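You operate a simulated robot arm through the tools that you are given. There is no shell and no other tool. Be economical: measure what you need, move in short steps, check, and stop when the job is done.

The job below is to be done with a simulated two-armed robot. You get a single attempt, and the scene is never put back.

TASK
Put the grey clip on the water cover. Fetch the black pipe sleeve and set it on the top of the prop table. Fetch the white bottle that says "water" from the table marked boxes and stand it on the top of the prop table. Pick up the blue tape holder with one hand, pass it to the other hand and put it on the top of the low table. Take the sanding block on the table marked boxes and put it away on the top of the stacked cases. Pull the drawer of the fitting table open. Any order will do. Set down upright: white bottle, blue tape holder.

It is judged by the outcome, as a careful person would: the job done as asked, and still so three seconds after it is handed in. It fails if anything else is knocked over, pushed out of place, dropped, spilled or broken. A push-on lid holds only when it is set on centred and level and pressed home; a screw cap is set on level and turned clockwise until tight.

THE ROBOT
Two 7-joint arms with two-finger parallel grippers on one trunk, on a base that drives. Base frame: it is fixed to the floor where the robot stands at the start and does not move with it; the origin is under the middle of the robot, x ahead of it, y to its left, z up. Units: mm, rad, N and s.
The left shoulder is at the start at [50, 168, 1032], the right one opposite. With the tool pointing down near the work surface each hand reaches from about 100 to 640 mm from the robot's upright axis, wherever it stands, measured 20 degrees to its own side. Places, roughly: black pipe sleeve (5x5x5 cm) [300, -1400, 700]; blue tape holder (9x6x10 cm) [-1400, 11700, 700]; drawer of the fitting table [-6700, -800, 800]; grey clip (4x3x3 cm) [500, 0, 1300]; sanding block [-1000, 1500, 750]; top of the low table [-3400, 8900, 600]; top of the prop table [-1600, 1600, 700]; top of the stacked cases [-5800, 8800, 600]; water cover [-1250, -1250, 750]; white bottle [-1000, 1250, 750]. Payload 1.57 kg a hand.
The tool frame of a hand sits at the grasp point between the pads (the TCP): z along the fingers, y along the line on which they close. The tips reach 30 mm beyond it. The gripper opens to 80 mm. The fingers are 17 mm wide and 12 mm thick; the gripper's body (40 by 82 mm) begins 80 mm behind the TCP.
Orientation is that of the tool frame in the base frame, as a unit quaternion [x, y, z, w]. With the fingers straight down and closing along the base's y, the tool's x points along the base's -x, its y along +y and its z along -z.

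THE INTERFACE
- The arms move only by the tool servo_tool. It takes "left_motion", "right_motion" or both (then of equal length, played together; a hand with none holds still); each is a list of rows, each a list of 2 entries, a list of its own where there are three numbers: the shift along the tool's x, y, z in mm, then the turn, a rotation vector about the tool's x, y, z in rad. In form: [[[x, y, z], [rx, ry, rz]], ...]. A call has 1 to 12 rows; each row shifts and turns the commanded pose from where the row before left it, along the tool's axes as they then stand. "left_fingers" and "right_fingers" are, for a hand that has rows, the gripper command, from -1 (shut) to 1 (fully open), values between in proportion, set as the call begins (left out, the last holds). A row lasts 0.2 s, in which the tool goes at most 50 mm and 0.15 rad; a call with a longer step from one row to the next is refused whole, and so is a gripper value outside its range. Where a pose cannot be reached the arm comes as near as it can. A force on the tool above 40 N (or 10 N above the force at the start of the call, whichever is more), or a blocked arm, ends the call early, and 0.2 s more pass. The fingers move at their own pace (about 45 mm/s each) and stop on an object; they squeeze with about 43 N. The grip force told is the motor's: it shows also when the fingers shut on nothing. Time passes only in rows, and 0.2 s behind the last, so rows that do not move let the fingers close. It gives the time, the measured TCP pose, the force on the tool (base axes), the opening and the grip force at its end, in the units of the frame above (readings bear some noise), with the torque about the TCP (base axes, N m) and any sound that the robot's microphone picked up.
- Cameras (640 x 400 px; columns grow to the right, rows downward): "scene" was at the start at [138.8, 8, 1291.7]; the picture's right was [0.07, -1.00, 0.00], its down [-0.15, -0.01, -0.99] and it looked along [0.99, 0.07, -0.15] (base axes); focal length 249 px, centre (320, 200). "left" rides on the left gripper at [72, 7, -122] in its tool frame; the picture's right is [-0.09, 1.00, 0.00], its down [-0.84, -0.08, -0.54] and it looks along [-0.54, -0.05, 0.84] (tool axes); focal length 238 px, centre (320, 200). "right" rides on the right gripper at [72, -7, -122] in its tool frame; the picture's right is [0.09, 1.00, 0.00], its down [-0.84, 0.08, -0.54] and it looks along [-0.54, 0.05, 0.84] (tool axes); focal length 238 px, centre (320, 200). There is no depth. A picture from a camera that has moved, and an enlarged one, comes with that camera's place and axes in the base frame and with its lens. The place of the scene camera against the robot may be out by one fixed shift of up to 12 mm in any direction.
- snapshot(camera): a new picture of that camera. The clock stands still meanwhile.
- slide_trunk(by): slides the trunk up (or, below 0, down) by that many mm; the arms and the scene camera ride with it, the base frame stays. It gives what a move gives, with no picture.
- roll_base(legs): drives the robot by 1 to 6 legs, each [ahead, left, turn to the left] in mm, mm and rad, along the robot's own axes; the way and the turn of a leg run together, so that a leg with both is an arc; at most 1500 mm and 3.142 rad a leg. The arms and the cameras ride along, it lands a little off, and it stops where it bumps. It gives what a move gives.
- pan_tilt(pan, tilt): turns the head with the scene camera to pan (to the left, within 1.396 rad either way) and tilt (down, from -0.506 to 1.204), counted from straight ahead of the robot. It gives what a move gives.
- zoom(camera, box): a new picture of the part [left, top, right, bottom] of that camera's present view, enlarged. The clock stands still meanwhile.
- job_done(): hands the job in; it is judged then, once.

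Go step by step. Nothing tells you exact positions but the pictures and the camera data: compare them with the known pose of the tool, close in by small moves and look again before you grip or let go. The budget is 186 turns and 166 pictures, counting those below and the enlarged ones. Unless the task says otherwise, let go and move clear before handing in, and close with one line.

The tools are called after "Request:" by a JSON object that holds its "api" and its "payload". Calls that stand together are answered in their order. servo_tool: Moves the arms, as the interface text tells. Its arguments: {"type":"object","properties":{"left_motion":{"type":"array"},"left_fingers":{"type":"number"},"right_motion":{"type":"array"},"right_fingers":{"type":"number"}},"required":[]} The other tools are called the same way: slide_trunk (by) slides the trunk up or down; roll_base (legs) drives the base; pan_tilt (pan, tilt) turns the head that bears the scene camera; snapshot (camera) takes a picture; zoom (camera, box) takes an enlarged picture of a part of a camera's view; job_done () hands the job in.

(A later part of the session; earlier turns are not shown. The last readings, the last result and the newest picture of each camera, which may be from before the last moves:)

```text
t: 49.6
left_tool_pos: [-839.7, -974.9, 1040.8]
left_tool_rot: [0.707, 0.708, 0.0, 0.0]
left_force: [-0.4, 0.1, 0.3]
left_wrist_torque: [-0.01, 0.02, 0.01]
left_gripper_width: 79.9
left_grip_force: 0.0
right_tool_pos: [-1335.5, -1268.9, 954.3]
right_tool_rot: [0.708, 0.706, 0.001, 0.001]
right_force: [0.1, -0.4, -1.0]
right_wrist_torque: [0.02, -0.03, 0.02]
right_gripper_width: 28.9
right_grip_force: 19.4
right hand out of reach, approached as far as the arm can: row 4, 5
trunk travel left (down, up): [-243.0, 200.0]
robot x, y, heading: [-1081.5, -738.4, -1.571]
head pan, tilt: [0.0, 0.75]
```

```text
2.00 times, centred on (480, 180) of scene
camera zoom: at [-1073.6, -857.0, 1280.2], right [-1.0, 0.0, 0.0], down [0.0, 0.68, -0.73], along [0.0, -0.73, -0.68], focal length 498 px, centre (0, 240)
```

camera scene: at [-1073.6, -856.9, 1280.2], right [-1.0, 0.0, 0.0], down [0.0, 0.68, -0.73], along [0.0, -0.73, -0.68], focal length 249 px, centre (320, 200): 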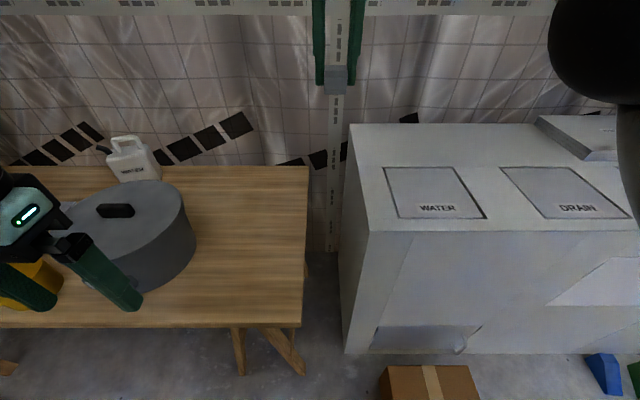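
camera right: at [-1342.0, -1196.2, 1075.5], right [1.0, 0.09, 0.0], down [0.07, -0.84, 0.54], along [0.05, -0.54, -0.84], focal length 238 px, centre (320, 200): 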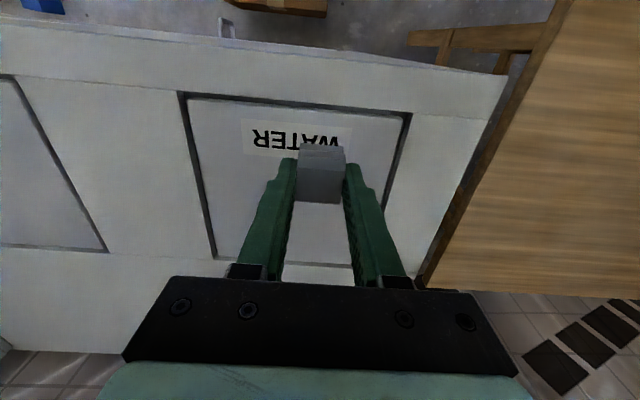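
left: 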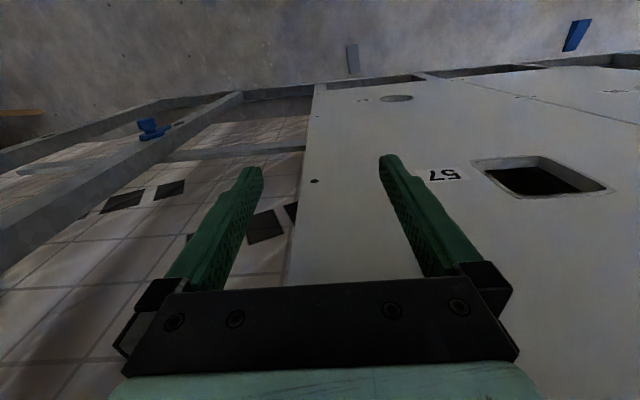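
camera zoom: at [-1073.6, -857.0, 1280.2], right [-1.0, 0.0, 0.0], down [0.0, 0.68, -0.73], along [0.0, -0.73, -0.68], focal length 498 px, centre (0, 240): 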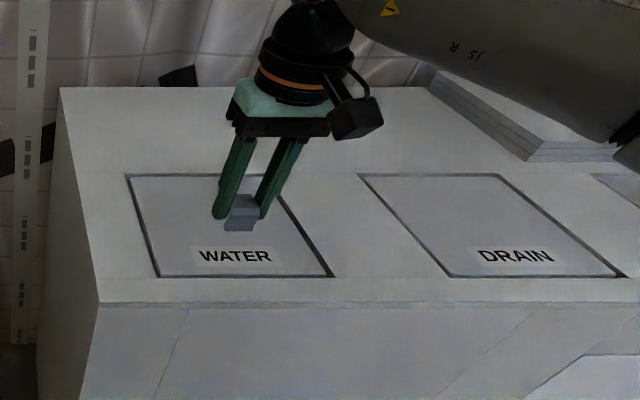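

I lower the clip toward the plate while going a bit further in, then check for contact.

Request:
{"api": "servo_tool", "payload": {"right_motion": [[[-10, -5, 12], [0, 0, 0]], [[-10, -5, 12], [0, 0, 0]], [[-10, 0, 10], [0, 0, 0]], [[-10, 0, 4], [0, 0, 0]], [[0, 0, 0], [0, 0, 0]]]}}

Request:
{"api": "zoom", "payload": {"camera": "scene", "box": [360, 120, 520, 220]}}

Request:
{"api": "zoom", "payload": {"camera": "right", "box": [220, 80, 420, 205]}}

```text
t: 50.9
left_tool_pos: [-839.4, -975.6, 1040.2]
left_tool_rot: [0.707, 0.708, 0.0, -0.001]
left_force: [0.1, 0.3, -0.1]
left_wrist_torque: [-0.02, -0.01, -0.01]
left_gripper_width: 79.8
left_grip_force: 0.0
right_tool_pos: [-1345.0, -1307.1, 917.4]
right_tool_rot: [0.708, 0.706, 0.0, 0.0]
right_force: [0.6, 0.1, 0.2]
right_wrist_torque: [0.0, 0.02, -0.01]
right_gripper_width: 28.7
right_grip_force: 19.7
trunk travel left (down, up): [-243.0, 200.0]
robot x, y, heading: [-1081.5, -734.6, -1.569]
head pan, tilt: [0.0, 0.75]
```

```text
4.00 times, centred on (440, 170) of scene
camera zoom: at [-1073.6, -857.0, 1280.2], right [-1.0, 0.0, 0.0], down [0.0, 0.68, -0.73], along [0.0, -0.73, -0.68], focal length 996 px, centre (-160, 320)
```

zoom: 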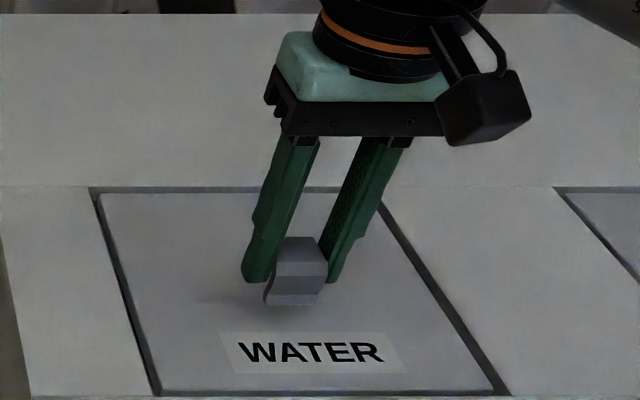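

```text
3.20 times, centred on (320, 142) of right
camera zoom: at [-1351.4, -1234.8, 1039.2], right [1.0, 0.09, 0.0], down [0.08, -0.84, 0.54], along [0.05, -0.54, -0.84], focal length 763 px, centre (320, 384)
```

zoom: 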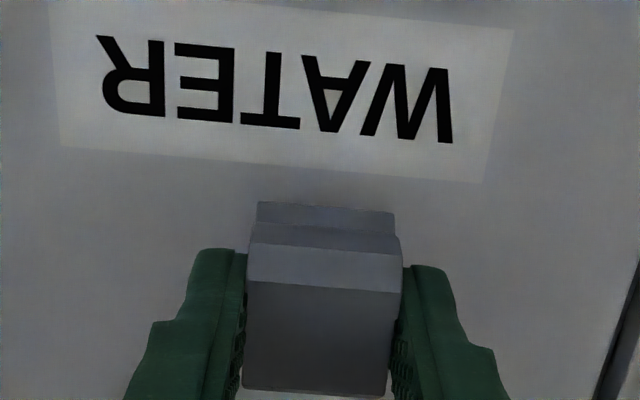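

Well placed over the plate. I lower in small steps until contact.

Request:
{"api": "servo_tool", "payload": {"right_motion": [[[0, 0, 6], [0, 0, 0]], [[0, 0, 5], [0, 0, 0]], [[0, 0, 3], [0, 0, 0]], [[0, 0, 0], [0, 0, 0]]]}}

Request:
{"api": "servo_tool", "payload": {"right_motion": [[[0, 0, 2], [0, 0, 0]], [[0, 0, 2], [0, 0, 0]], [[0, 0, 0], [0, 0, 0]]]}}

Request:
{"api": "zoom", "payload": {"camera": "scene", "box": [360, 120, 520, 220]}}

```text
t: 51.9
left_tool_pos: [-841.2, -974.2, 1041.8]
left_tool_rot: [0.707, 0.707, 0.0, 0.0]
left_force: [-0.2, 0.6, -0.1]
left_wrist_torque: [0.01, -0.01, -0.04]
left_gripper_width: 80.2
left_grip_force: 0.1
right_tool_pos: [-1346.2, -1308.0, 903.4]
right_tool_rot: [0.708, 0.706, -0.001, 0.001]
right_force: [0.0, -1.0, -0.5]
right_wrist_torque: [0.0, 0.0, 0.01]
right_gripper_width: 28.8
right_grip_force: 19.9
trunk travel left (down, up): [-243.0, 200.0]
robot x, y, heading: [-1081.1, -734.8, -1.574]
head pan, tilt: [0.0, 0.75]
```

```text
t: 52.6
left_tool_pos: [-839.9, -974.8, 1041.1]
left_tool_rot: [0.707, 0.708, 0.0, 0.0]
left_force: [0.6, -0.2, 0.8]
left_wrist_torque: [-0.02, -0.01, -0.05]
left_gripper_width: 80.1
left_grip_force: 0.0
right_tool_pos: [-1345.7, -1308.5, 899.0]
right_tool_rot: [0.708, 0.706, 0.001, 0.001]
right_force: [0.1, -0.4, -0.8]
right_wrist_torque: [0.0, 0.0, -0.05]
right_gripper_width: 28.8
right_grip_force: 20.1
trunk travel left (down, up): [-243.0, 200.0]
robot x, y, heading: [-1078.6, -735.3, -1.57]
head pan, tilt: [0.0, 0.75]
```

```text
4.00 times, centred on (440, 170) of scene
camera zoom: at [-1073.6, -857.0, 1280.2], right [-1.0, 0.0, 0.0], down [0.0, 0.68, -0.73], along [0.0, -0.73, -0.68], focal length 996 px, centre (-160, 320)
```

zoom: 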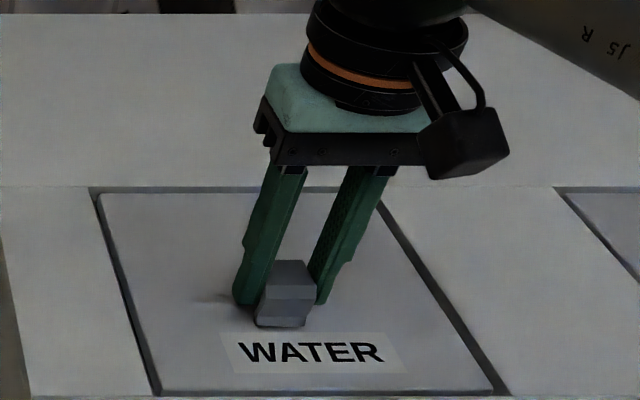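

Request:
{"api": "servo_tool", "payload": {"right_motion": [[[0, 0, 2], [0, 0, 0]], [[0, 0, 2], [0, 0, 0]], [[0, 0, 2], [0, 0, 0]], [[0, 0, 0], [0, 0, 0]]]}}

```text
t: 53.6
left_tool_pos: [-838.8, -972.9, 1041.8]
left_tool_rot: [0.708, 0.707, 0.0, 0.001]
left_force: [-0.2, -0.7, -0.5]
left_wrist_torque: [0.05, 0.0, -0.01]
left_gripper_width: 79.8
left_grip_force: 0.2
right_tool_pos: [-1344.9, -1308.0, 897.0]
right_tool_rot: [0.708, 0.706, -0.002, 0.004]
right_force: [-3.8, -1.4, 20.4]
right_wrist_torque: [-0.2, 0.05, 0.01]
right_gripper_width: 28.7
right_grip_force: 19.6
trunk travel left (down, up): [-243.0, 200.0]
robot x, y, heading: [-1076.9, -738.4, -1.571]
head pan, tilt: [0.0, 0.75]
```

Contact at 897. I ease off, open and rise.

Request:
{"api": "servo_tool", "payload": {"right_motion": [[[0, 0, -4], [0, 0, 0]], [[0, 0, 0], [0, 0, 0]]]}}

Request:
{"api": "servo_tool", "payload": {"right_motion": [[[0, 0, 0], [0, 0, 0]], [[0, 0, 0], [0, 0, 0]], [[0, 0, 0], [0, 0, 0]], [[0, 0, -20], [0, 0, 0]], [[0, 0, -40], [0, 0, 0]], [[0, 0, -45], [0, 0, 0]], [[20, 0, -45], [0, 0, 0]], [[30, 0, -40], [0, 0, 0]], [[40, 20, 0], [0, 0, 0]], [[0, 0, 0], [0, 0, 0]]], "right_fingers": 0.2}}

Request:
{"api": "zoom", "payload": {"camera": "scene", "box": [360, 120, 520, 220]}}

```text
t: 54.2
left_tool_pos: [-839.7, -974.3, 1042.4]
left_tool_rot: [0.708, 0.707, 0.001, 0.0]
left_force: [0.6, -0.5, -0.5]
left_wrist_torque: [0.03, 0.03, -0.02]
left_gripper_width: 80.0
left_grip_force: 0.1
right_tool_pos: [-1345.4, -1308.5, 897.8]
right_tool_rot: [0.708, 0.707, 0.0, 0.001]
right_force: [-0.3, -3.8, 9.0]
right_wrist_torque: [-0.26, 0.0, -0.03]
right_gripper_width: 28.8
right_grip_force: 20.4
trunk travel left (down, up): [-243.0, 200.0]
robot x, y, heading: [-1077.8, -732.4, -1.569]
head pan, tilt: [0.0, 0.75]
```

```text
t: 56.5
left_tool_pos: [-840.0, -975.3, 1040.4]
left_tool_rot: [0.707, 0.707, 0.0, 0.001]
left_force: [1.2, 0.5, -0.4]
left_wrist_torque: [0.02, 0.04, 0.0]
left_gripper_width: 79.9
left_grip_force: 0.1
right_tool_pos: [-1328.3, -1219.5, 1087.5]
right_tool_rot: [0.708, 0.706, 0.001, 0.002]
right_force: [0.5, 0.7, -0.4]
right_wrist_torque: [-0.04, -0.03, -0.01]
right_gripper_width: 48.0
right_grip_force: 0.0
trunk travel left (down, up): [-243.0, 200.0]
robot x, y, heading: [-1081.3, -735.7, -1.572]
head pan, tilt: [0.0, 0.75]
```

```text
4.00 times, centred on (440, 170) of scene
camera zoom: at [-1073.6, -857.0, 1280.2], right [-1.0, 0.0, 0.0], down [0.0, 0.68, -0.73], along [0.0, -0.73, -0.68], focal length 996 px, centre (-160, 320)
```

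zoom: 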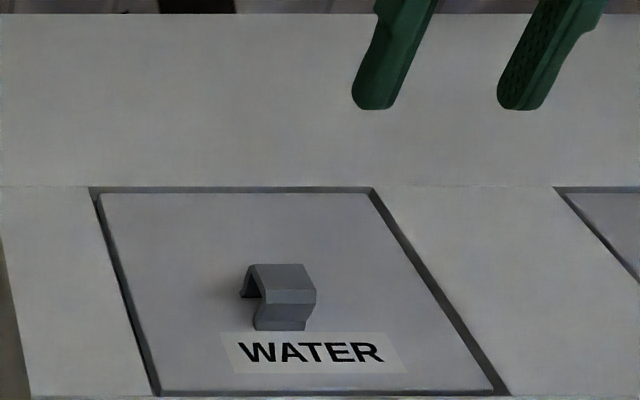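

The clip stands on the WATER cover. Next the sleeve: I back off and shift left along the table to about (60, -450), then look.

Request:
{"api": "roll_base", "payload": {"legs": [[-300, 0, 0], [0, 1150, 0]]}}

Request:
{"api": "pan_tilt", "payload": {"pan": 0.15, "tilt": 0.6}}

Request:
{"api": "snapshot", "payload": {"camera": "scene"}}

```text
t: 66.9
left_tool_pos: [212.3, -674.4, 1046.1]
left_tool_rot: [0.71, 0.704, 0.008, 0.002]
left_force: [0.1, 0.5, 0.3]
left_wrist_torque: [0.01, 0.0, -0.02]
left_gripper_width: 80.0
left_grip_force: 0.2
right_tool_pos: [-274.9, -916.7, 1086.3]
right_tool_rot: [0.709, 0.705, 0.004, 0.007]
right_force: [-0.1, -0.4, -1.1]
right_wrist_torque: [-0.03, 0.01, 0.0]
right_gripper_width: 48.3
right_grip_force: 0.0
trunk travel left (down, up): [-243.0, 200.0]
robot x, y, heading: [-17.7, -435.1, -1.576]
head pan, tilt: [0.0, 0.75]
stopped in leg 2: the robot was blocked; the commanded pose is now the measured one
```

```text
t: 67.6
left_tool_pos: [212.2, -674.7, 1044.5]
left_tool_rot: [0.71, 0.704, 0.006, 0.003]
left_force: [-0.1, -0.3, -0.1]
left_wrist_torque: [0.0, -0.03, -0.02]
left_gripper_width: 80.0
left_grip_force: 0.1
right_tool_pos: [-275.2, -917.8, 1085.9]
right_tool_rot: [0.709, 0.706, 0.005, 0.008]
right_force: [0.5, 0.4, 0.6]
right_wrist_torque: [-0.01, 0.0, -0.06]
right_gripper_width: 47.8
right_grip_force: 0.1
trunk travel left (down, up): [-243.0, 200.0]
robot x, y, heading: [-13.7, -435.3, -1.578]
head pan, tilt: [0.15, 0.6]
```

```text
128 pictures are left
camera scene: at [-9.9, -560.1, 1293.4], right [-0.99, -0.15, -0.01], down [-0.07, 0.56, -0.83], along [0.13, -0.82, -0.56], focal length 249 px, centre (320, 200)
```

scene: 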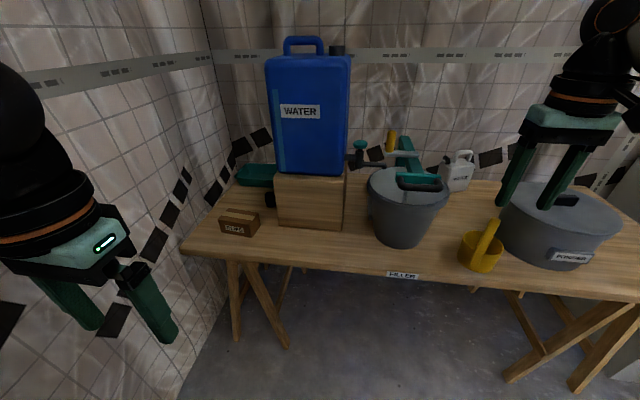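

The left arm touched the wall frame; I move back 80 mm and zoom to find the black sleeve.

Request:
{"api": "roll_base", "payload": {"legs": [[0, -80, 0]]}}

Request:
{"api": "zoom", "payload": {"camera": "scene", "box": [170, 130, 490, 330]}}

Request:
{"api": "zoom", "payload": {"camera": "scene", "box": [170, 130, 330, 230]}}

```text
t: 69.0
left_tool_pos: [142.2, -675.9, 1040.7]
left_tool_rot: [0.709, 0.705, 0.002, -0.004]
left_force: [0.2, 0.3, -0.2]
left_wrist_torque: [-0.05, -0.03, -0.01]
left_gripper_width: 80.1
left_grip_force: 0.0
right_tool_pos: [-345.7, -919.7, 1087.8]
right_tool_rot: [0.709, 0.705, 0.001, 0.001]
right_force: [0.2, 0.6, -0.5]
right_wrist_torque: [-0.02, -0.01, 0.02]
right_gripper_width: 47.9
right_grip_force: 0.0
trunk travel left (down, up): [-243.0, 200.0]
robot x, y, heading: [-96.8, -434.2, -1.575]
head pan, tilt: [0.15, 0.6]
```

```text
2.00 times, centred on (330, 230) of scene
camera zoom: at [-76.7, -562.2, 1293.1], right [-0.99, -0.15, 0.0], down [-0.08, 0.56, -0.83], along [0.12, -0.82, -0.56], focal length 498 px, centre (300, 140)
```

zoom: 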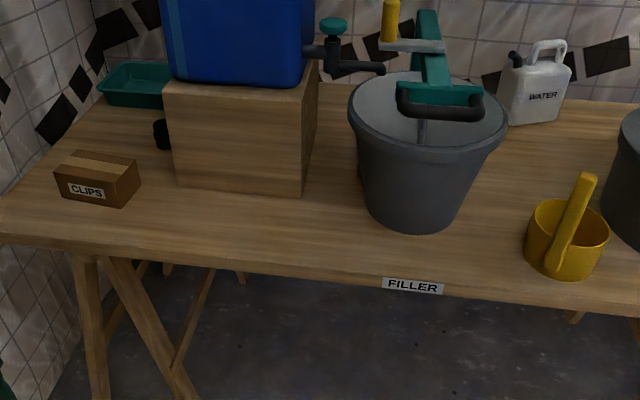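

```text
4.00 times, centred on (250, 180) of scene
camera zoom: at [-76.7, -562.2, 1293.1], right [-0.99, -0.15, 0.0], down [-0.08, 0.56, -0.83], along [0.12, -0.82, -0.56], focal length 996 px, centre (600, 280)
```

zoom: 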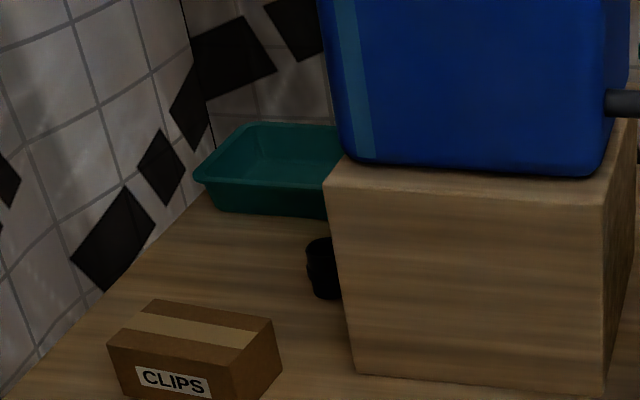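

The black sleeve is partly hidden behind the wooden block's left side, near [310, -1330]. I check the left wrist view.

Request:
{"api": "snapshot", "payload": {"camera": "left"}}

```text
125 pictures are left
camera left: at [151.3, -606.1, 1164.4], right [1.0, -0.1, 0.0], down [-0.08, -0.84, 0.54], along [-0.06, -0.53, -0.84], focal length 238 px, centre (320, 200)
```

left: 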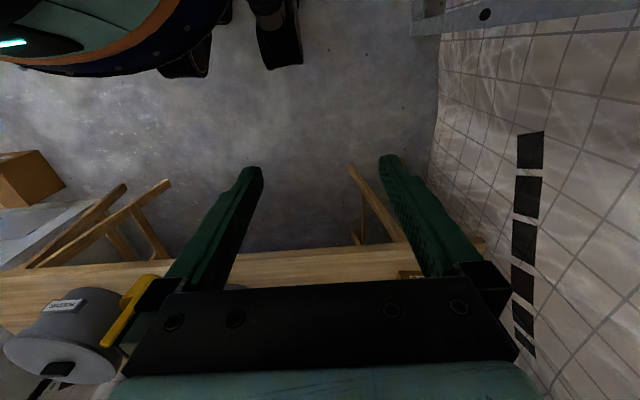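

I raise the trunk and drive closer for a better view down at the sleeve.

Request:
{"api": "slide_trunk", "payload": {"by": 200}}

Request:
{"api": "roll_base", "payload": {"legs": [[250, 0, 0]]}}

Request:
{"api": "pan_tilt", "payload": {"pan": 0.5, "tilt": 0.9}}

Request:
{"api": "snapshot", "payload": {"camera": "scene"}}

Request:
{"api": "zoom", "payload": {"camera": "scene", "box": [200, 60, 440, 210]}}

```text
t: 71.2
left_tool_pos: [142.9, -675.9, 1241.3]
left_tool_rot: [0.709, 0.705, 0.002, -0.004]
left_force: [-0.5, 0.2, -1.2]
left_wrist_torque: [-0.01, -0.05, -0.02]
left_gripper_width: 80.3
left_grip_force: 0.0
right_tool_pos: [-344.7, -919.5, 1287.5]
right_tool_rot: [0.709, 0.705, 0.001, 0.0]
right_force: [0.7, -0.6, -0.3]
right_wrist_torque: [0.02, 0.0, 0.01]
right_gripper_width: 47.8
right_grip_force: 0.0
trunk travel left (down, up): [-443.0, 0.0]
robot x, y, heading: [-96.4, -433.7, -1.576]
head pan, tilt: [0.15, 0.6]
```

```text
t: 73.0
left_tool_pos: [140.8, -929.5, 1241.0]
left_tool_rot: [0.71, 0.704, 0.003, -0.004]
left_force: [-0.5, 0.6, 0.0]
left_wrist_torque: [-0.01, 0.01, 0.0]
left_gripper_width: 79.7
left_grip_force: 0.1
right_tool_pos: [-348.6, -1168.5, 1287.1]
right_tool_rot: [0.71, 0.704, 0.0, 0.0]
right_force: [0.3, 0.2, -0.7]
right_wrist_torque: [0.03, -0.01, 0.01]
right_gripper_width: 48.3
right_grip_force: 0.0
trunk travel left (down, up): [-443.0, 0.0]
robot x, y, heading: [-97.2, -686.1, -1.579]
head pan, tilt: [0.15, 0.6]
```

```text
t: 73.8
left_tool_pos: [139.6, -928.0, 1240.9]
left_tool_rot: [0.711, 0.703, 0.002, -0.004]
left_force: [0.2, -1.0, -0.2]
left_wrist_torque: [0.0, 0.0, 0.01]
left_gripper_width: 80.3
left_grip_force: 0.1
right_tool_pos: [-348.9, -1169.0, 1287.9]
right_tool_rot: [0.71, 0.704, 0.0, 0.001]
right_force: [0.2, -0.3, 0.2]
right_wrist_torque: [-0.01, -0.01, -0.03]
right_gripper_width: 47.8
right_grip_force: 0.1
trunk travel left (down, up): [-443.0, 0.0]
robot x, y, heading: [-97.0, -685.8, -1.577]
head pan, tilt: [0.499, 0.901]
```

```text
124 pictures are left
camera scene: at [-55.2, -791.9, 1468.3], right [-0.88, -0.47, 0.0], down [-0.37, 0.69, -0.62], along [0.29, -0.55, -0.78], focal length 249 px, centre (320, 200)
```

scene: 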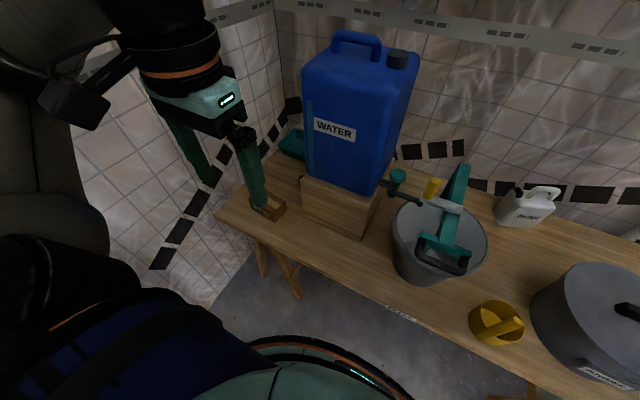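

```text
2.67 times, centred on (320, 135) of scene
camera zoom: at [-55.2, -791.9, 1468.3], right [-0.88, -0.47, 0.0], down [-0.37, 0.69, -0.62], along [0.29, -0.55, -0.78], focal length 664 px, centre (320, 373)
```

zoom: 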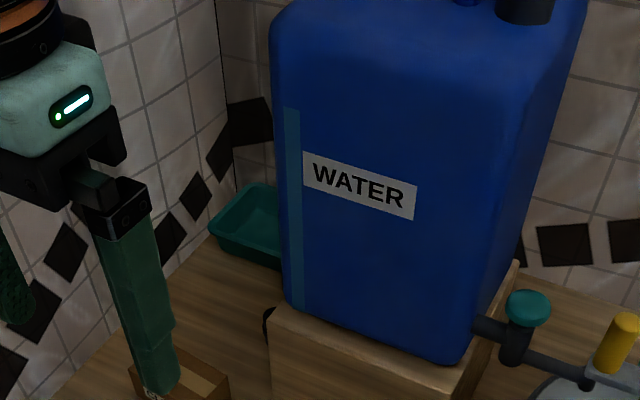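

Triangulating: table top z≈700, sleeve near [330, -1378], wooden block x 26–253 next to it, wall beyond x 520. I set the left hand out and the right hand back, then drive in.

Request:
{"api": "servo_tool", "payload": {"left_motion": [[[0, 30, 0], [0, 0, 0]], [[0, 40, 0], [0, 0, 0]], [[-30, 30, 0], [0, 0, 0]], [[-40, 0, 0], [0, 0, 0]], [[-40, 0, 0], [0, 0, 0]], [[-40, 0, 0], [0, 0, 0]], [[0, 0, 0], [0, 0, 0]]], "right_motion": [[[30, 0, -30], [0, 0, 0]], [[30, 0, -30], [0, 0, 0]], [[30, 0, -30], [0, 0, 0]], [[40, 0, 0], [0, 0, 0]], [[40, 0, 0], [0, 0, 0]], [[30, 0, 0], [0, 0, 0]], [[0, 0, 0], [0, 0, 0]]]}}

Request:
{"api": "roll_base", "payload": {"legs": [[165, 72, 0]]}}

Request:
{"api": "slide_trunk", "payload": {"by": -140}}

Request:
{"api": "snapshot", "payload": {"camera": "left"}}

Request:
{"api": "snapshot", "payload": {"camera": "scene"}}

```text
t: 75.4
left_tool_pos: [238.2, -1079.9, 1239.8]
left_tool_rot: [0.711, 0.704, 0.003, -0.003]
left_force: [1.1, 0.1, -0.2]
left_wrist_torque: [-0.01, 0.02, 0.02]
left_gripper_width: 80.2
left_grip_force: 0.0
right_tool_pos: [-347.6, -968.2, 1375.7]
right_tool_rot: [0.71, 0.704, 0.0, 0.0]
right_force: [0.3, 0.3, 0.3]
right_wrist_torque: [0.0, 0.02, -0.03]
right_gripper_width: 47.9
right_grip_force: 0.1
trunk travel left (down, up): [-443.0, 0.0]
robot x, y, heading: [-98.3, -685.0, -1.583]
head pan, tilt: [0.499, 0.901]
```

```text
t: 76.9
left_tool_pos: [306.2, -1240.1, 1238.3]
left_tool_rot: [0.711, 0.703, 0.002, -0.004]
left_force: [0.3, 0.4, -0.3]
left_wrist_torque: [-0.02, -0.01, -0.01]
left_gripper_width: 79.9
left_grip_force: 0.1
right_tool_pos: [-277.4, -1130.8, 1376.8]
right_tool_rot: [0.71, 0.704, 0.0, 0.001]
right_force: [0.0, -1.4, -0.1]
right_wrist_torque: [0.01, 0.01, -0.05]
right_gripper_width: 48.1
right_grip_force: 0.0
trunk travel left (down, up): [-443.0, 0.0]
robot x, y, heading: [-28.2, -845.9, -1.58]
head pan, tilt: [0.499, 0.901]
```

```text
t: 78.6
left_tool_pos: [307.2, -1240.0, 1099.0]
left_tool_rot: [0.711, 0.703, 0.002, -0.003]
left_force: [0.3, -0.3, -0.6]
left_wrist_torque: [-0.02, -0.01, 0.01]
left_gripper_width: 80.1
left_grip_force: 0.1
right_tool_pos: [-279.0, -1128.7, 1238.3]
right_tool_rot: [0.71, 0.704, 0.0, 0.002]
right_force: [0.6, 0.1, 0.5]
right_wrist_torque: [0.0, -0.02, 0.01]
right_gripper_width: 48.3
right_grip_force: 0.2
trunk travel left (down, up): [-303.0, 140.0]
robot x, y, heading: [-27.1, -846.9, -1.58]
head pan, tilt: [0.499, 0.901]
```

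```text
122 pictures are left
camera left: at [315.5, -1169.9, 1222.4], right [0.99, -0.1, 0.0], down [-0.09, -0.84, 0.54], along [-0.06, -0.53, -0.84], focal length 238 px, centre (320, 200)
```

left: 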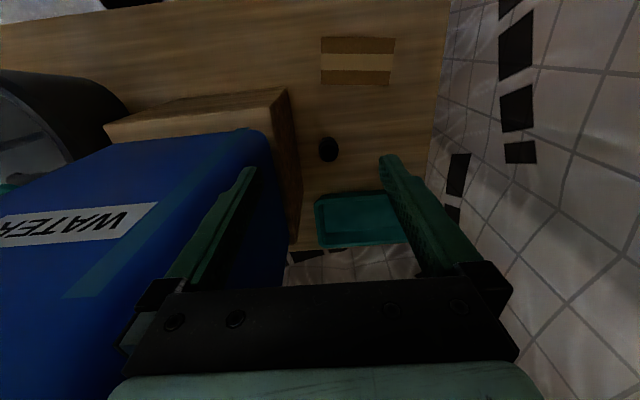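

```text
121 pictures are left
camera scene: at [13.7, -952.8, 1328.3], right [-0.88, -0.47, 0.0], down [-0.37, 0.69, -0.62], along [0.29, -0.55, -0.78], focal length 249 px, centre (320, 200)
```

scene: 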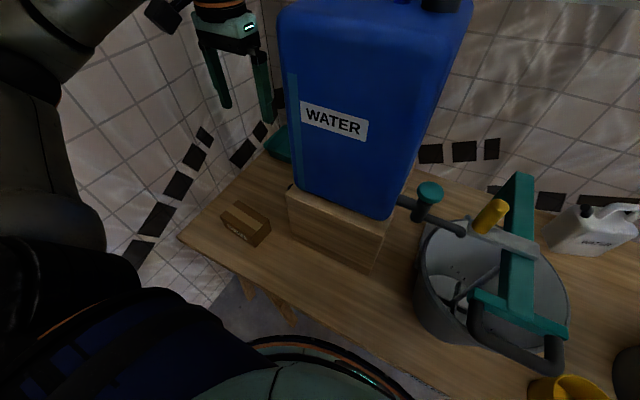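

The left wrist sees the sleeve at about [311, -1356]. I raise the right hand away from the mixer, centre the left hand over the sleeve at current height, and lower the trunk.

Request:
{"api": "servo_tool", "payload": {"left_motion": [[[0, 6, 0], [0, 0, 0]], [[-30, 0, 0], [0, 0, 0]], [[-30, 0, 0], [0, 0, 0]], [[-30, 0, 0], [0, 0, 0]], [[-26, 0, 0], [0, 0, 0]], [[0, 0, 0], [0, 0, 0]], [[0, 0, 0], [0, 0, 0]]], "right_motion": [[[0, 0, -40], [0, 0, 0]], [[0, 0, -40], [0, 0, 0]], [[0, 0, -40], [0, 0, 0]], [[30, -30, -20], [0, 0, 0]], [[30, -30, 0], [0, 0, 0]], [[30, -30, 0], [0, 0, 0]], [[0, 0, 0], [0, 0, 0]]], "left_fingers": 0.6}}

Request:
{"api": "slide_trunk", "payload": {"by": -100}}

Request:
{"api": "snapshot", "payload": {"camera": "left"}}

Request:
{"api": "snapshot", "payload": {"camera": "scene"}}

```text
t: 80.2
left_tool_pos: [312.0, -1356.1, 1098.3]
left_tool_rot: [0.711, 0.703, 0.002, -0.003]
left_force: [0.5, -0.7, 0.3]
left_wrist_torque: [0.02, 0.03, 0.03]
left_gripper_width: 63.8
left_grip_force: 0.0
right_tool_pos: [-289.2, -1116.2, 1261.8]
right_tool_rot: [0.71, 0.704, 0.0, 0.002]
right_force: [-0.2, 0.1, 0.5]
right_wrist_torque: [0.02, -0.01, -0.01]
right_gripper_width: 48.0
right_grip_force: 0.1
right hand out of reach, approached as far as the arm can: row 2, 3, 4, 5, 6
trunk travel left (down, up): [-303.0, 140.0]
robot x, y, heading: [-26.2, -846.6, -1.577]
head pan, tilt: [0.499, 0.901]
```

```text
t: 81.5
left_tool_pos: [312.0, -1355.0, 998.4]
left_tool_rot: [0.711, 0.703, 0.003, -0.003]
left_force: [-1.0, -1.4, -0.7]
left_wrist_torque: [0.02, 0.0, -0.02]
left_gripper_width: 64.0
left_grip_force: 0.0
right_tool_pos: [-287.9, -1116.2, 1162.3]
right_tool_rot: [0.71, 0.704, 0.0, 0.001]
right_force: [-0.5, 0.0, 0.7]
right_wrist_torque: [-0.01, 0.01, -0.03]
right_gripper_width: 47.9
right_grip_force: 0.1
trunk travel left (down, up): [-203.0, 240.0]
robot x, y, heading: [-28.5, -847.6, -1.58]
head pan, tilt: [0.499, 0.901]
```

```text
120 pictures are left
camera left: at [319.9, -1284.7, 1122.4], right [0.99, -0.1, 0.0], down [-0.09, -0.84, 0.54], along [-0.06, -0.53, -0.84], focal length 238 px, centre (320, 200)
```

left: 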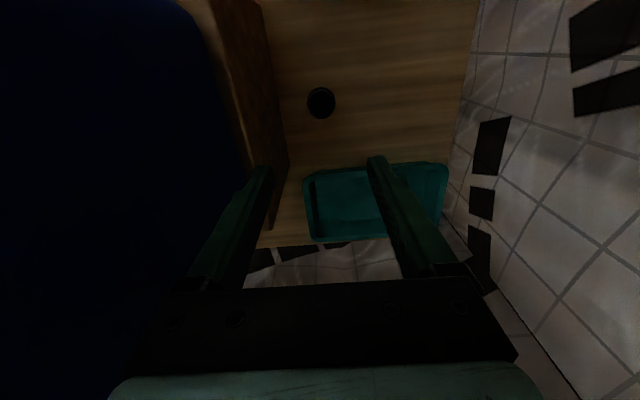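

```text
119 pictures are left
camera scene: at [13.7, -952.8, 1228.3], right [-0.88, -0.47, 0.0], down [-0.37, 0.69, -0.62], along [0.29, -0.55, -0.78], focal length 249 px, centre (320, 200)
```

scene: 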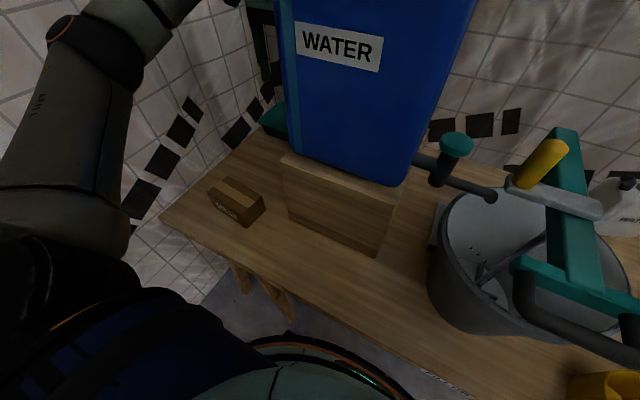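

Well above the sleeve. I descend with the arm to z≈790 and check.

Request:
{"api": "servo_tool", "payload": {"left_motion": [[[0, 0, 40], [0, 0, 0]], [[0, 0, 40], [0, 0, 0]], [[0, 0, 40], [0, 0, 0]], [[0, 0, 40], [0, 0, 0]], [[0, 0, 40], [0, 0, 0]], [[0, 0, 0], [0, 0, 0]]]}}

Request:
{"api": "snapshot", "payload": {"camera": "left"}}

```text
t: 82.9
left_tool_pos: [313.7, -1354.0, 800.5]
left_tool_rot: [0.711, 0.703, 0.002, -0.003]
left_force: [-0.3, -0.5, 0.3]
left_wrist_torque: [-0.02, 0.03, 0.02]
left_gripper_width: 64.1
left_grip_force: 0.1
right_tool_pos: [-289.2, -1115.3, 1162.5]
right_tool_rot: [0.71, 0.704, 0.0, 0.002]
right_force: [-0.8, -0.1, 0.3]
right_wrist_torque: [0.0, 0.05, -0.02]
right_gripper_width: 47.8
right_grip_force: 0.0
trunk travel left (down, up): [-203.0, 240.0]
robot x, y, heading: [-30.7, -849.3, -1.578]
head pan, tilt: [0.499, 0.901]
```

```text
118 pictures are left
camera left: at [322.3, -1284.0, 923.2], right [0.99, -0.1, 0.0], down [-0.09, -0.84, 0.54], along [-0.06, -0.53, -0.84], focal length 238 px, centre (320, 200)
```

left: 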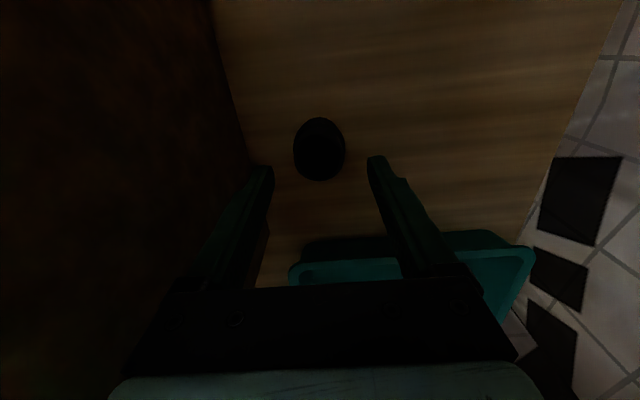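

Aligned. I descend to z≈738 and grip.

Request:
{"api": "servo_tool", "payload": {"left_motion": [[[-3, 0, 20], [0, 0, 0]], [[0, 0, 20], [0, 0, 0]], [[0, 0, 15], [0, 0, 0]], [[0, 0, 7], [0, 0, 0]], [[0, 0, 0], [0, 0, 0]]]}}

Request:
{"api": "servo_tool", "payload": {"left_motion": [[[0, 0, 0], [0, 0, 0]], [[0, 0, 0], [0, 0, 0]], [[0, 0, 0], [0, 0, 0]], [[0, 0, 0], [0, 0, 0]], [[0, 0, 0], [0, 0, 0]]], "left_fingers": -1}}

Request:
{"api": "servo_tool", "payload": {"left_motion": [[[0, 0, -30], [0, 0, 0]], [[0, 0, -40], [0, 0, 0]], [[0, 0, -40], [0, 0, 0]], [[0, 0, -40], [0, 0, 0]], [[0, 0, -40], [0, 0, 0]], [[0, 0, -40], [0, 0, 0]], [[0, 0, -30], [0, 0, 0]], [[0, 0, 0], [0, 0, 0]]]}}

Request:
{"api": "zoom", "payload": {"camera": "left", "box": [200, 80, 440, 230]}}

```text
t: 84.1
left_tool_pos: [311.0, -1355.8, 738.1]
left_tool_rot: [0.711, 0.703, 0.002, -0.004]
left_force: [0.0, 1.3, -0.3]
left_wrist_torque: [-0.01, 0.0, 0.0]
left_gripper_width: 63.9
left_grip_force: 0.1
right_tool_pos: [-288.7, -1116.2, 1162.4]
right_tool_rot: [0.71, 0.704, 0.0, 0.001]
right_force: [-1.0, -0.1, 0.1]
right_wrist_torque: [0.02, -0.01, -0.01]
right_gripper_width: 48.0
right_grip_force: 0.2
trunk travel left (down, up): [-203.0, 240.0]
robot x, y, heading: [-28.8, -848.3, -1.576]
head pan, tilt: [0.499, 0.901]
```

```text
t: 85.3
left_tool_pos: [309.2, -1357.3, 738.2]
left_tool_rot: [0.711, 0.703, 0.001, -0.003]
left_force: [0.4, 0.1, -0.4]
left_wrist_torque: [0.01, 0.03, 0.05]
left_gripper_width: 41.4
left_grip_force: 43.0
right_tool_pos: [-288.9, -1117.1, 1163.1]
right_tool_rot: [0.71, 0.704, 0.0, 0.001]
right_force: [0.1, 0.3, -0.1]
right_wrist_torque: [0.04, 0.0, 0.0]
right_gripper_width: 48.1
right_grip_force: 0.1
trunk travel left (down, up): [-203.0, 240.0]
robot x, y, heading: [-26.8, -848.2, -1.574]
head pan, tilt: [0.499, 0.901]
```

```text
t: 87.1
left_tool_pos: [310.4, -1359.4, 998.6]
left_tool_rot: [0.71, 0.704, 0.002, -0.003]
left_force: [-0.1, -0.7, 0.8]
left_wrist_torque: [0.0, 0.0, 0.0]
left_gripper_width: 41.3
left_grip_force: 43.3
right_tool_pos: [-289.3, -1115.8, 1162.5]
right_tool_rot: [0.71, 0.704, 0.0, 0.001]
right_force: [0.3, -0.8, -0.9]
right_wrist_torque: [0.02, 0.0, 0.03]
right_gripper_width: 48.3
right_grip_force: 0.1
trunk travel left (down, up): [-203.0, 240.0]
robot x, y, heading: [-27.4, -850.7, -1.579]
head pan, tilt: [0.499, 0.901]
```

```text
2.67 times, centred on (320, 155) of left
camera zoom: at [319.1, -1288.3, 1122.8], right [0.99, -0.1, 0.0], down [-0.08, -0.84, 0.54], along [-0.06, -0.53, -0.84], focal length 636 px, centre (320, 320)
```

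zoom: 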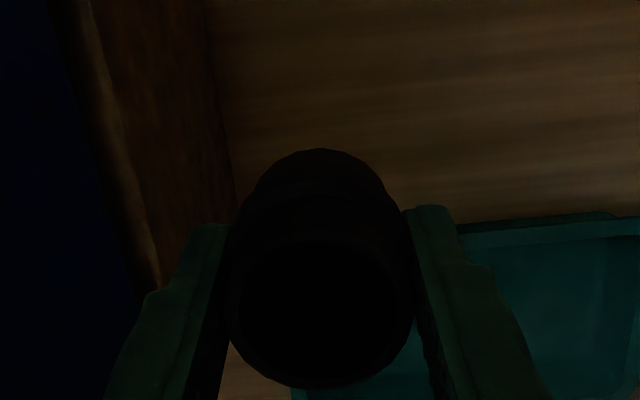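

The sleeve is held upright. I back out, shift away from the wall, turn round and look toward the prop table.

Request:
{"api": "roll_base", "payload": {"legs": [[-600, 0, 0], [0, -550, 0], [0, 0, -2.8]]}}

Request:
{"api": "pan_tilt", "payload": {"pan": 0.0, "tilt": 0.3}}

Request:
{"api": "snapshot", "payload": {"camera": "scene"}}

```text
t: 102.0
left_tool_pos: [-1064.5, 124.7, 999.4]
left_tool_rot: [0.812, -0.583, 0.003, 0.001]
left_force: [0.6, 0.1, -0.2]
left_wrist_torque: [-0.02, -0.03, -0.02]
left_gripper_width: 39.5
left_grip_force: 43.1
right_tool_pos: [-418.2, 93.5, 1162.9]
right_tool_rot: [0.812, -0.583, -0.002, 0.0]
right_force: [-0.2, 0.0, 0.1]
right_wrist_torque: [-0.02, 0.04, -0.01]
right_gripper_width: 47.7
right_grip_force: 0.0
trunk travel left (down, up): [-203.0, 240.0]
robot x, y, heading: [-578.2, -245.8, 1.902]
head pan, tilt: [0.499, 0.901]
```

```text
t: 103.0
left_tool_pos: [-1063.5, 124.6, 999.6]
left_tool_rot: [0.812, -0.584, 0.003, 0.001]
left_force: [-1.1, -0.3, -0.1]
left_wrist_torque: [-0.01, -0.02, 0.01]
left_gripper_width: 40.0
left_grip_force: 43.8
right_tool_pos: [-418.7, 92.3, 1162.4]
right_tool_rot: [0.812, -0.583, -0.001, -0.001]
right_force: [-0.8, 0.4, 0.1]
right_wrist_torque: [0.03, 0.02, 0.01]
right_gripper_width: 48.1
right_grip_force: 0.1
trunk travel left (down, up): [-203.0, 240.0]
robot x, y, heading: [-578.5, -248.4, 1.896]
head pan, tilt: [0.0, 0.3]
```

```text
116 pictures are left
camera scene: at [-614.1, -119.4, 1280.5], right [0.95, 0.32, 0.0], down [0.1, -0.28, -0.95], along [-0.31, 0.9, -0.3], focal length 249 px, centre (320, 200)
```

scene: 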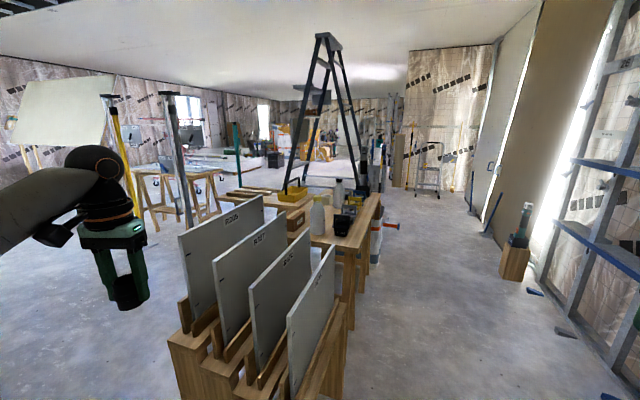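

A rack of panels stands in front, with a table of bottles behind. I zoom for labels.

Request:
{"api": "zoom", "payload": {"camera": "scene", "box": [220, 150, 420, 275]}}

Request:
{"api": "zoom", "payload": {"camera": "scene", "box": [0, 80, 320, 280]}}

```text
3.20 times, centred on (320, 212) of scene
camera zoom: at [-614.1, -119.4, 1280.5], right [0.95, 0.32, 0.0], down [0.1, -0.28, -0.95], along [-0.31, 0.9, -0.3], focal length 796 px, centre (320, 160)
```

zoom: 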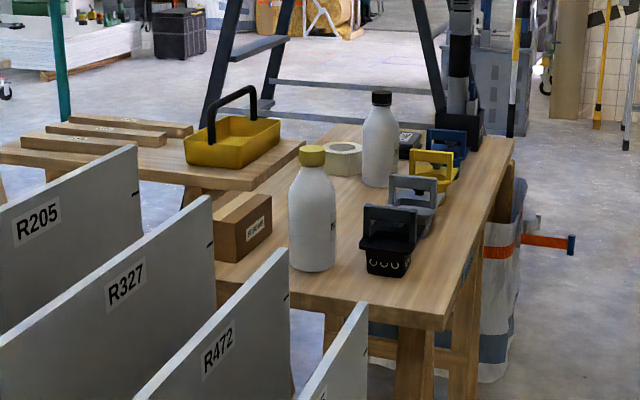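

```text
2.00 times, centred on (160, 180) of scene
camera zoom: at [-614.1, -119.4, 1280.5], right [0.95, 0.32, 0.0], down [0.1, -0.28, -0.95], along [-0.31, 0.9, -0.3], focal length 498 px, centre (640, 240)
```

zoom: 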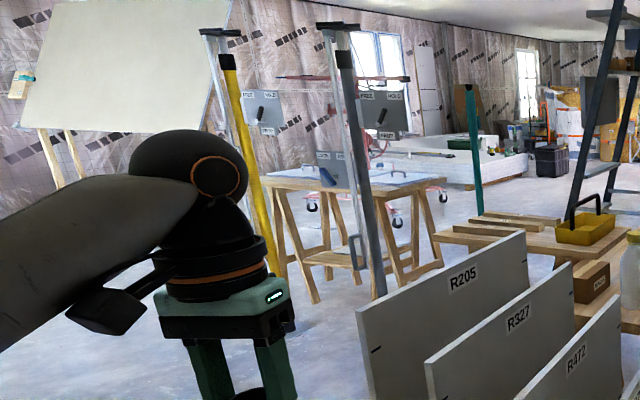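

I see two tables: one with bottles and stands (edge near x -770, y 830–1800), and the other with a yellow tray beyond it. I raise the trunk and drive round to the near side of the bottle table.

Request:
{"api": "slide_trunk", "payload": {"by": 200}}

Request:
{"api": "roll_base", "payload": {"legs": [[0, 0, -0.33], [0, -400, 0], [1450, 0, 0], [0, 0, 1.3]]}}

Request:
{"api": "pan_tilt", "payload": {"pan": 0.2, "tilt": 0.5}}

Request:
{"api": "snapshot", "payload": {"camera": "scene"}}

```text
t: 105.2
left_tool_pos: [-1064.5, 125.6, 1199.3]
left_tool_rot: [0.812, -0.584, 0.003, 0.001]
left_force: [0.3, 0.8, -0.5]
left_wrist_torque: [0.01, 0.0, -0.01]
left_gripper_width: 39.4
left_grip_force: 42.6
right_tool_pos: [-420.3, 93.4, 1364.2]
right_tool_rot: [0.813, -0.582, -0.001, 0.001]
right_force: [-0.8, 0.9, -0.2]
right_wrist_torque: [-0.03, -0.01, -0.01]
right_gripper_width: 47.9
right_grip_force: 0.2
trunk travel left (down, up): [-403.0, 40.0]
robot x, y, heading: [-578.1, -247.6, 1.899]
head pan, tilt: [0.0, 0.3]
```

```text
t: 120.5
left_tool_pos: [-740.7, 1072.6, 1198.4]
left_tool_rot: [0.987, -0.163, 0.004, -0.001]
left_force: [-0.8, -0.4, -0.7]
left_wrist_torque: [-0.03, 0.02, -0.01]
left_gripper_width: 38.8
left_grip_force: 42.8
right_tool_pos: [-323.0, 1565.7, 1362.6]
right_tool_rot: [0.987, -0.162, -0.001, 0.001]
right_force: [0.3, 0.7, 0.2]
right_wrist_torque: [0.02, -0.04, 0.01]
right_gripper_width: 48.2
right_grip_force: 0.0
trunk travel left (down, up): [-403.0, 40.0]
robot x, y, heading: [-153.0, 1234.4, 2.816]
head pan, tilt: [0.0, 0.3]
```

```text
t: 121.2
left_tool_pos: [-739.2, 1072.0, 1198.6]
left_tool_rot: [0.987, -0.163, 0.004, 0.0]
left_force: [0.0, 0.4, -0.6]
left_wrist_torque: [0.01, -0.01, -0.01]
left_gripper_width: 38.8
left_grip_force: 42.8
right_tool_pos: [-323.2, 1565.2, 1362.5]
right_tool_rot: [0.987, -0.162, -0.001, 0.001]
right_force: [0.0, -0.5, -0.4]
right_wrist_torque: [0.0, -0.01, 0.0]
right_gripper_width: 48.0
right_grip_force: 0.0
trunk travel left (down, up): [-403.0, 40.0]
robot x, y, heading: [-147.6, 1236.4, 2.82]
head pan, tilt: [0.201, 0.499]
```

```text
113 pictures are left
camera scene: at [-270.7, 1259.1, 1462.2], right [0.12, 0.99, 0.0], down [0.47, -0.06, -0.88], along [-0.87, 0.11, -0.48], focal length 249 px, centre (320, 200)
```

scene: 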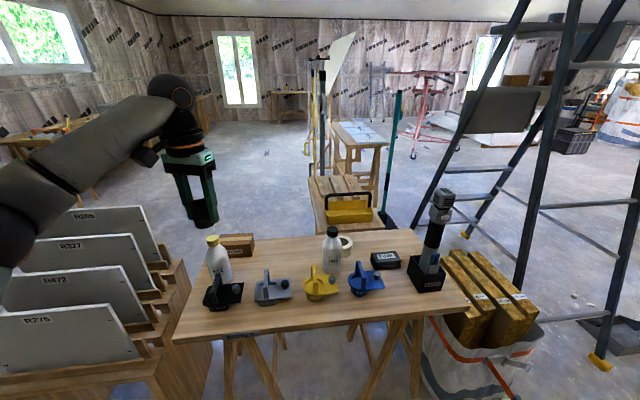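

Request:
{"api": "zoom", "payload": {"camera": "scene", "box": [170, 170, 490, 370]}}

Request:
{"api": "zoom", "payload": {"camera": "scene", "box": [200, 215, 440, 365]}}

Request:
{"api": "zoom", "payload": {"camera": "left", "box": [200, 80, 440, 230]}}

```text
2.00 times, centred on (330, 270) of scene
camera zoom: at [-270.7, 1259.1, 1462.2], right [0.12, 0.99, 0.0], down [0.47, -0.06, -0.88], along [-0.87, 0.11, -0.48], focal length 498 px, centre (300, 60)
```

zoom: 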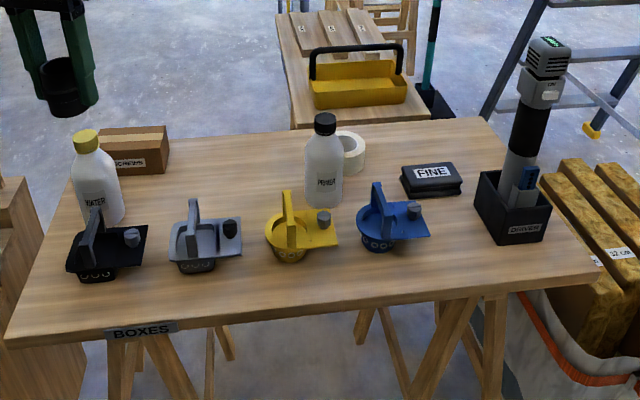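

```text
2.67 times, centred on (320, 290) of scene
camera zoom: at [-270.7, 1259.1, 1462.2], right [0.12, 0.99, 0.0], down [0.47, -0.06, -0.88], along [-0.87, 0.11, -0.48], focal length 664 px, centre (320, -40)
```

zoom: 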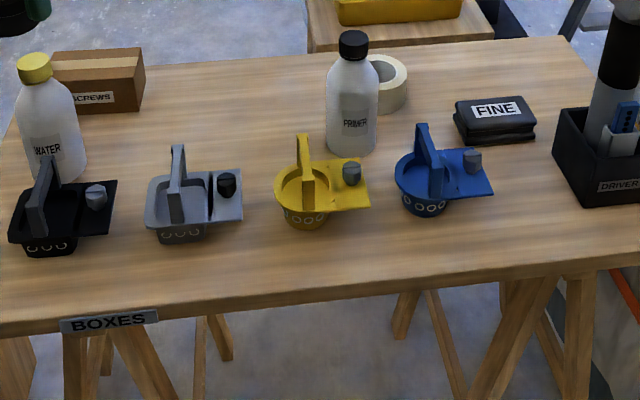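

```text
2.67 times, centred on (320, 155) of left
camera zoom: at [-673.5, 1042.7, 1322.6], right [-0.41, -0.91, 0.0], down [-0.77, 0.34, 0.54], along [-0.49, 0.22, -0.84], focal length 636 px, centre (320, 320)
```

zoom: 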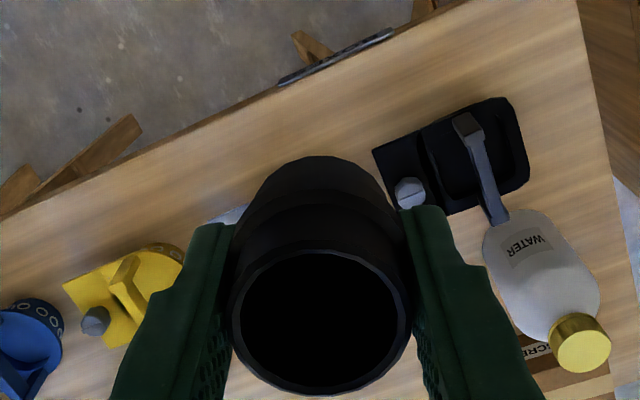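

The yellow-capped bottle says WATER; the sanding block is the black "FINE" block; the prop table is the narrow one behind with the yellow tray. I will take the bottle with the right hand now; first pull the left hand in and line up the base.

Request:
{"api": "servo_tool", "payload": {"left_motion": [[[40, 0, 0], [0, 0, 0]], [[40, 0, 0], [0, 0, 0]], [[40, 0, 0], [0, 0, 0]], [[40, 0, 0], [0, 0, 0]], [[20, 0, 0], [0, 0, 0]], [[0, 0, 0], [0, 0, 0]]]}}

Request:
{"api": "roll_base", "payload": {"legs": [[0, 0, 0.32], [0, 400, 0], [250, 0, 0]]}}

Request:
{"api": "pan_tilt", "payload": {"pan": -0.15, "tilt": 0.7}}

Request:
{"api": "snapshot", "payload": {"camera": "scene"}}

Request:
{"api": "snapshot", "payload": {"camera": "right"}}

```text
t: 122.6
left_tool_pos: [-569.0, 1014.1, 1200.8]
left_tool_rot: [0.987, -0.163, 0.005, 0.0]
left_force: [0.4, -0.2, 0.8]
left_wrist_torque: [-0.03, 0.0, 0.0]
left_gripper_width: 38.9
left_grip_force: 43.2
right_tool_pos: [-323.4, 1566.7, 1363.8]
right_tool_rot: [0.987, -0.162, -0.001, 0.001]
right_force: [0.3, -0.6, 0.3]
right_wrist_torque: [0.0, -0.04, -0.03]
right_gripper_width: 48.0
right_grip_force: 0.0
trunk travel left (down, up): [-403.0, 40.0]
robot x, y, heading: [-151.1, 1231.2, 2.814]
head pan, tilt: [0.201, 0.499]
```

```text
t: 129.1
left_tool_pos: [-732.5, 502.4, 1200.9]
left_tool_rot: [1.0, -0.009, 0.004, 0.0]
left_force: [0.1, 0.5, -0.3]
left_wrist_torque: [-0.01, -0.01, -0.01]
left_gripper_width: 39.0
left_grip_force: 43.2
right_tool_pos: [-667.2, 1103.8, 1362.7]
right_tool_rot: [1.0, -0.007, -0.001, 0.0]
right_force: [-0.6, -0.3, -0.5]
right_wrist_torque: [0.02, 0.0, 0.0]
right_gripper_width: 47.7
right_grip_force: 0.0
trunk travel left (down, up): [-403.0, 40.0]
robot x, y, heading: [-398.5, 840.8, 3.13]
head pan, tilt: [0.201, 0.499]
```

```text
t: 129.9
left_tool_pos: [-731.6, 503.4, 1201.3]
left_tool_rot: [1.0, -0.009, 0.003, 0.0]
left_force: [-0.4, 0.5, -0.6]
left_wrist_torque: [0.02, 0.0, 0.04]
left_gripper_width: 39.1
left_grip_force: 43.1
right_tool_pos: [-665.1, 1104.6, 1362.8]
right_tool_rot: [1.0, -0.008, -0.002, 0.001]
right_force: [-0.2, 0.2, 0.1]
right_wrist_torque: [-0.03, -0.01, -0.02]
right_gripper_width: 47.9
right_grip_force: 0.1
trunk travel left (down, up): [-403.0, 40.0]
robot x, y, heading: [-396.9, 843.3, 3.131]
head pan, tilt: [-0.15, 0.7]
```

```text
109 pictures are left
camera scene: at [-516.3, 856.8, 1444.5], right [0.16, 0.99, 0.0], down [0.64, -0.1, -0.77], along [-0.76, 0.12, -0.64], focal length 249 px, centre (320, 200)
```

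scene: 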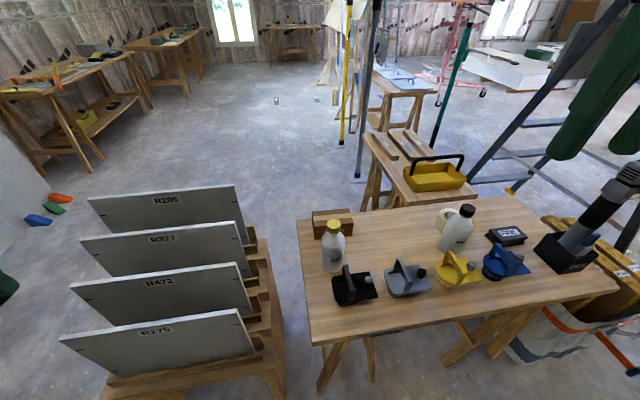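

```text
108 pictures are left
camera right: at [-592.7, 1110.5, 1484.1], right [0.08, -1.0, 0.0], down [-0.84, -0.06, 0.54], along [-0.54, -0.04, -0.84], focal length 238 px, centre (320, 200)
```

right: 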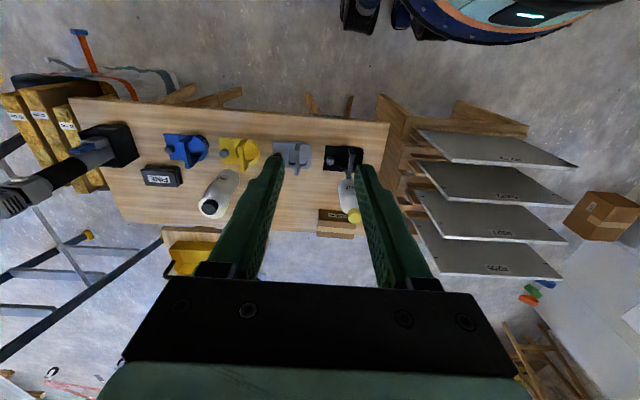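

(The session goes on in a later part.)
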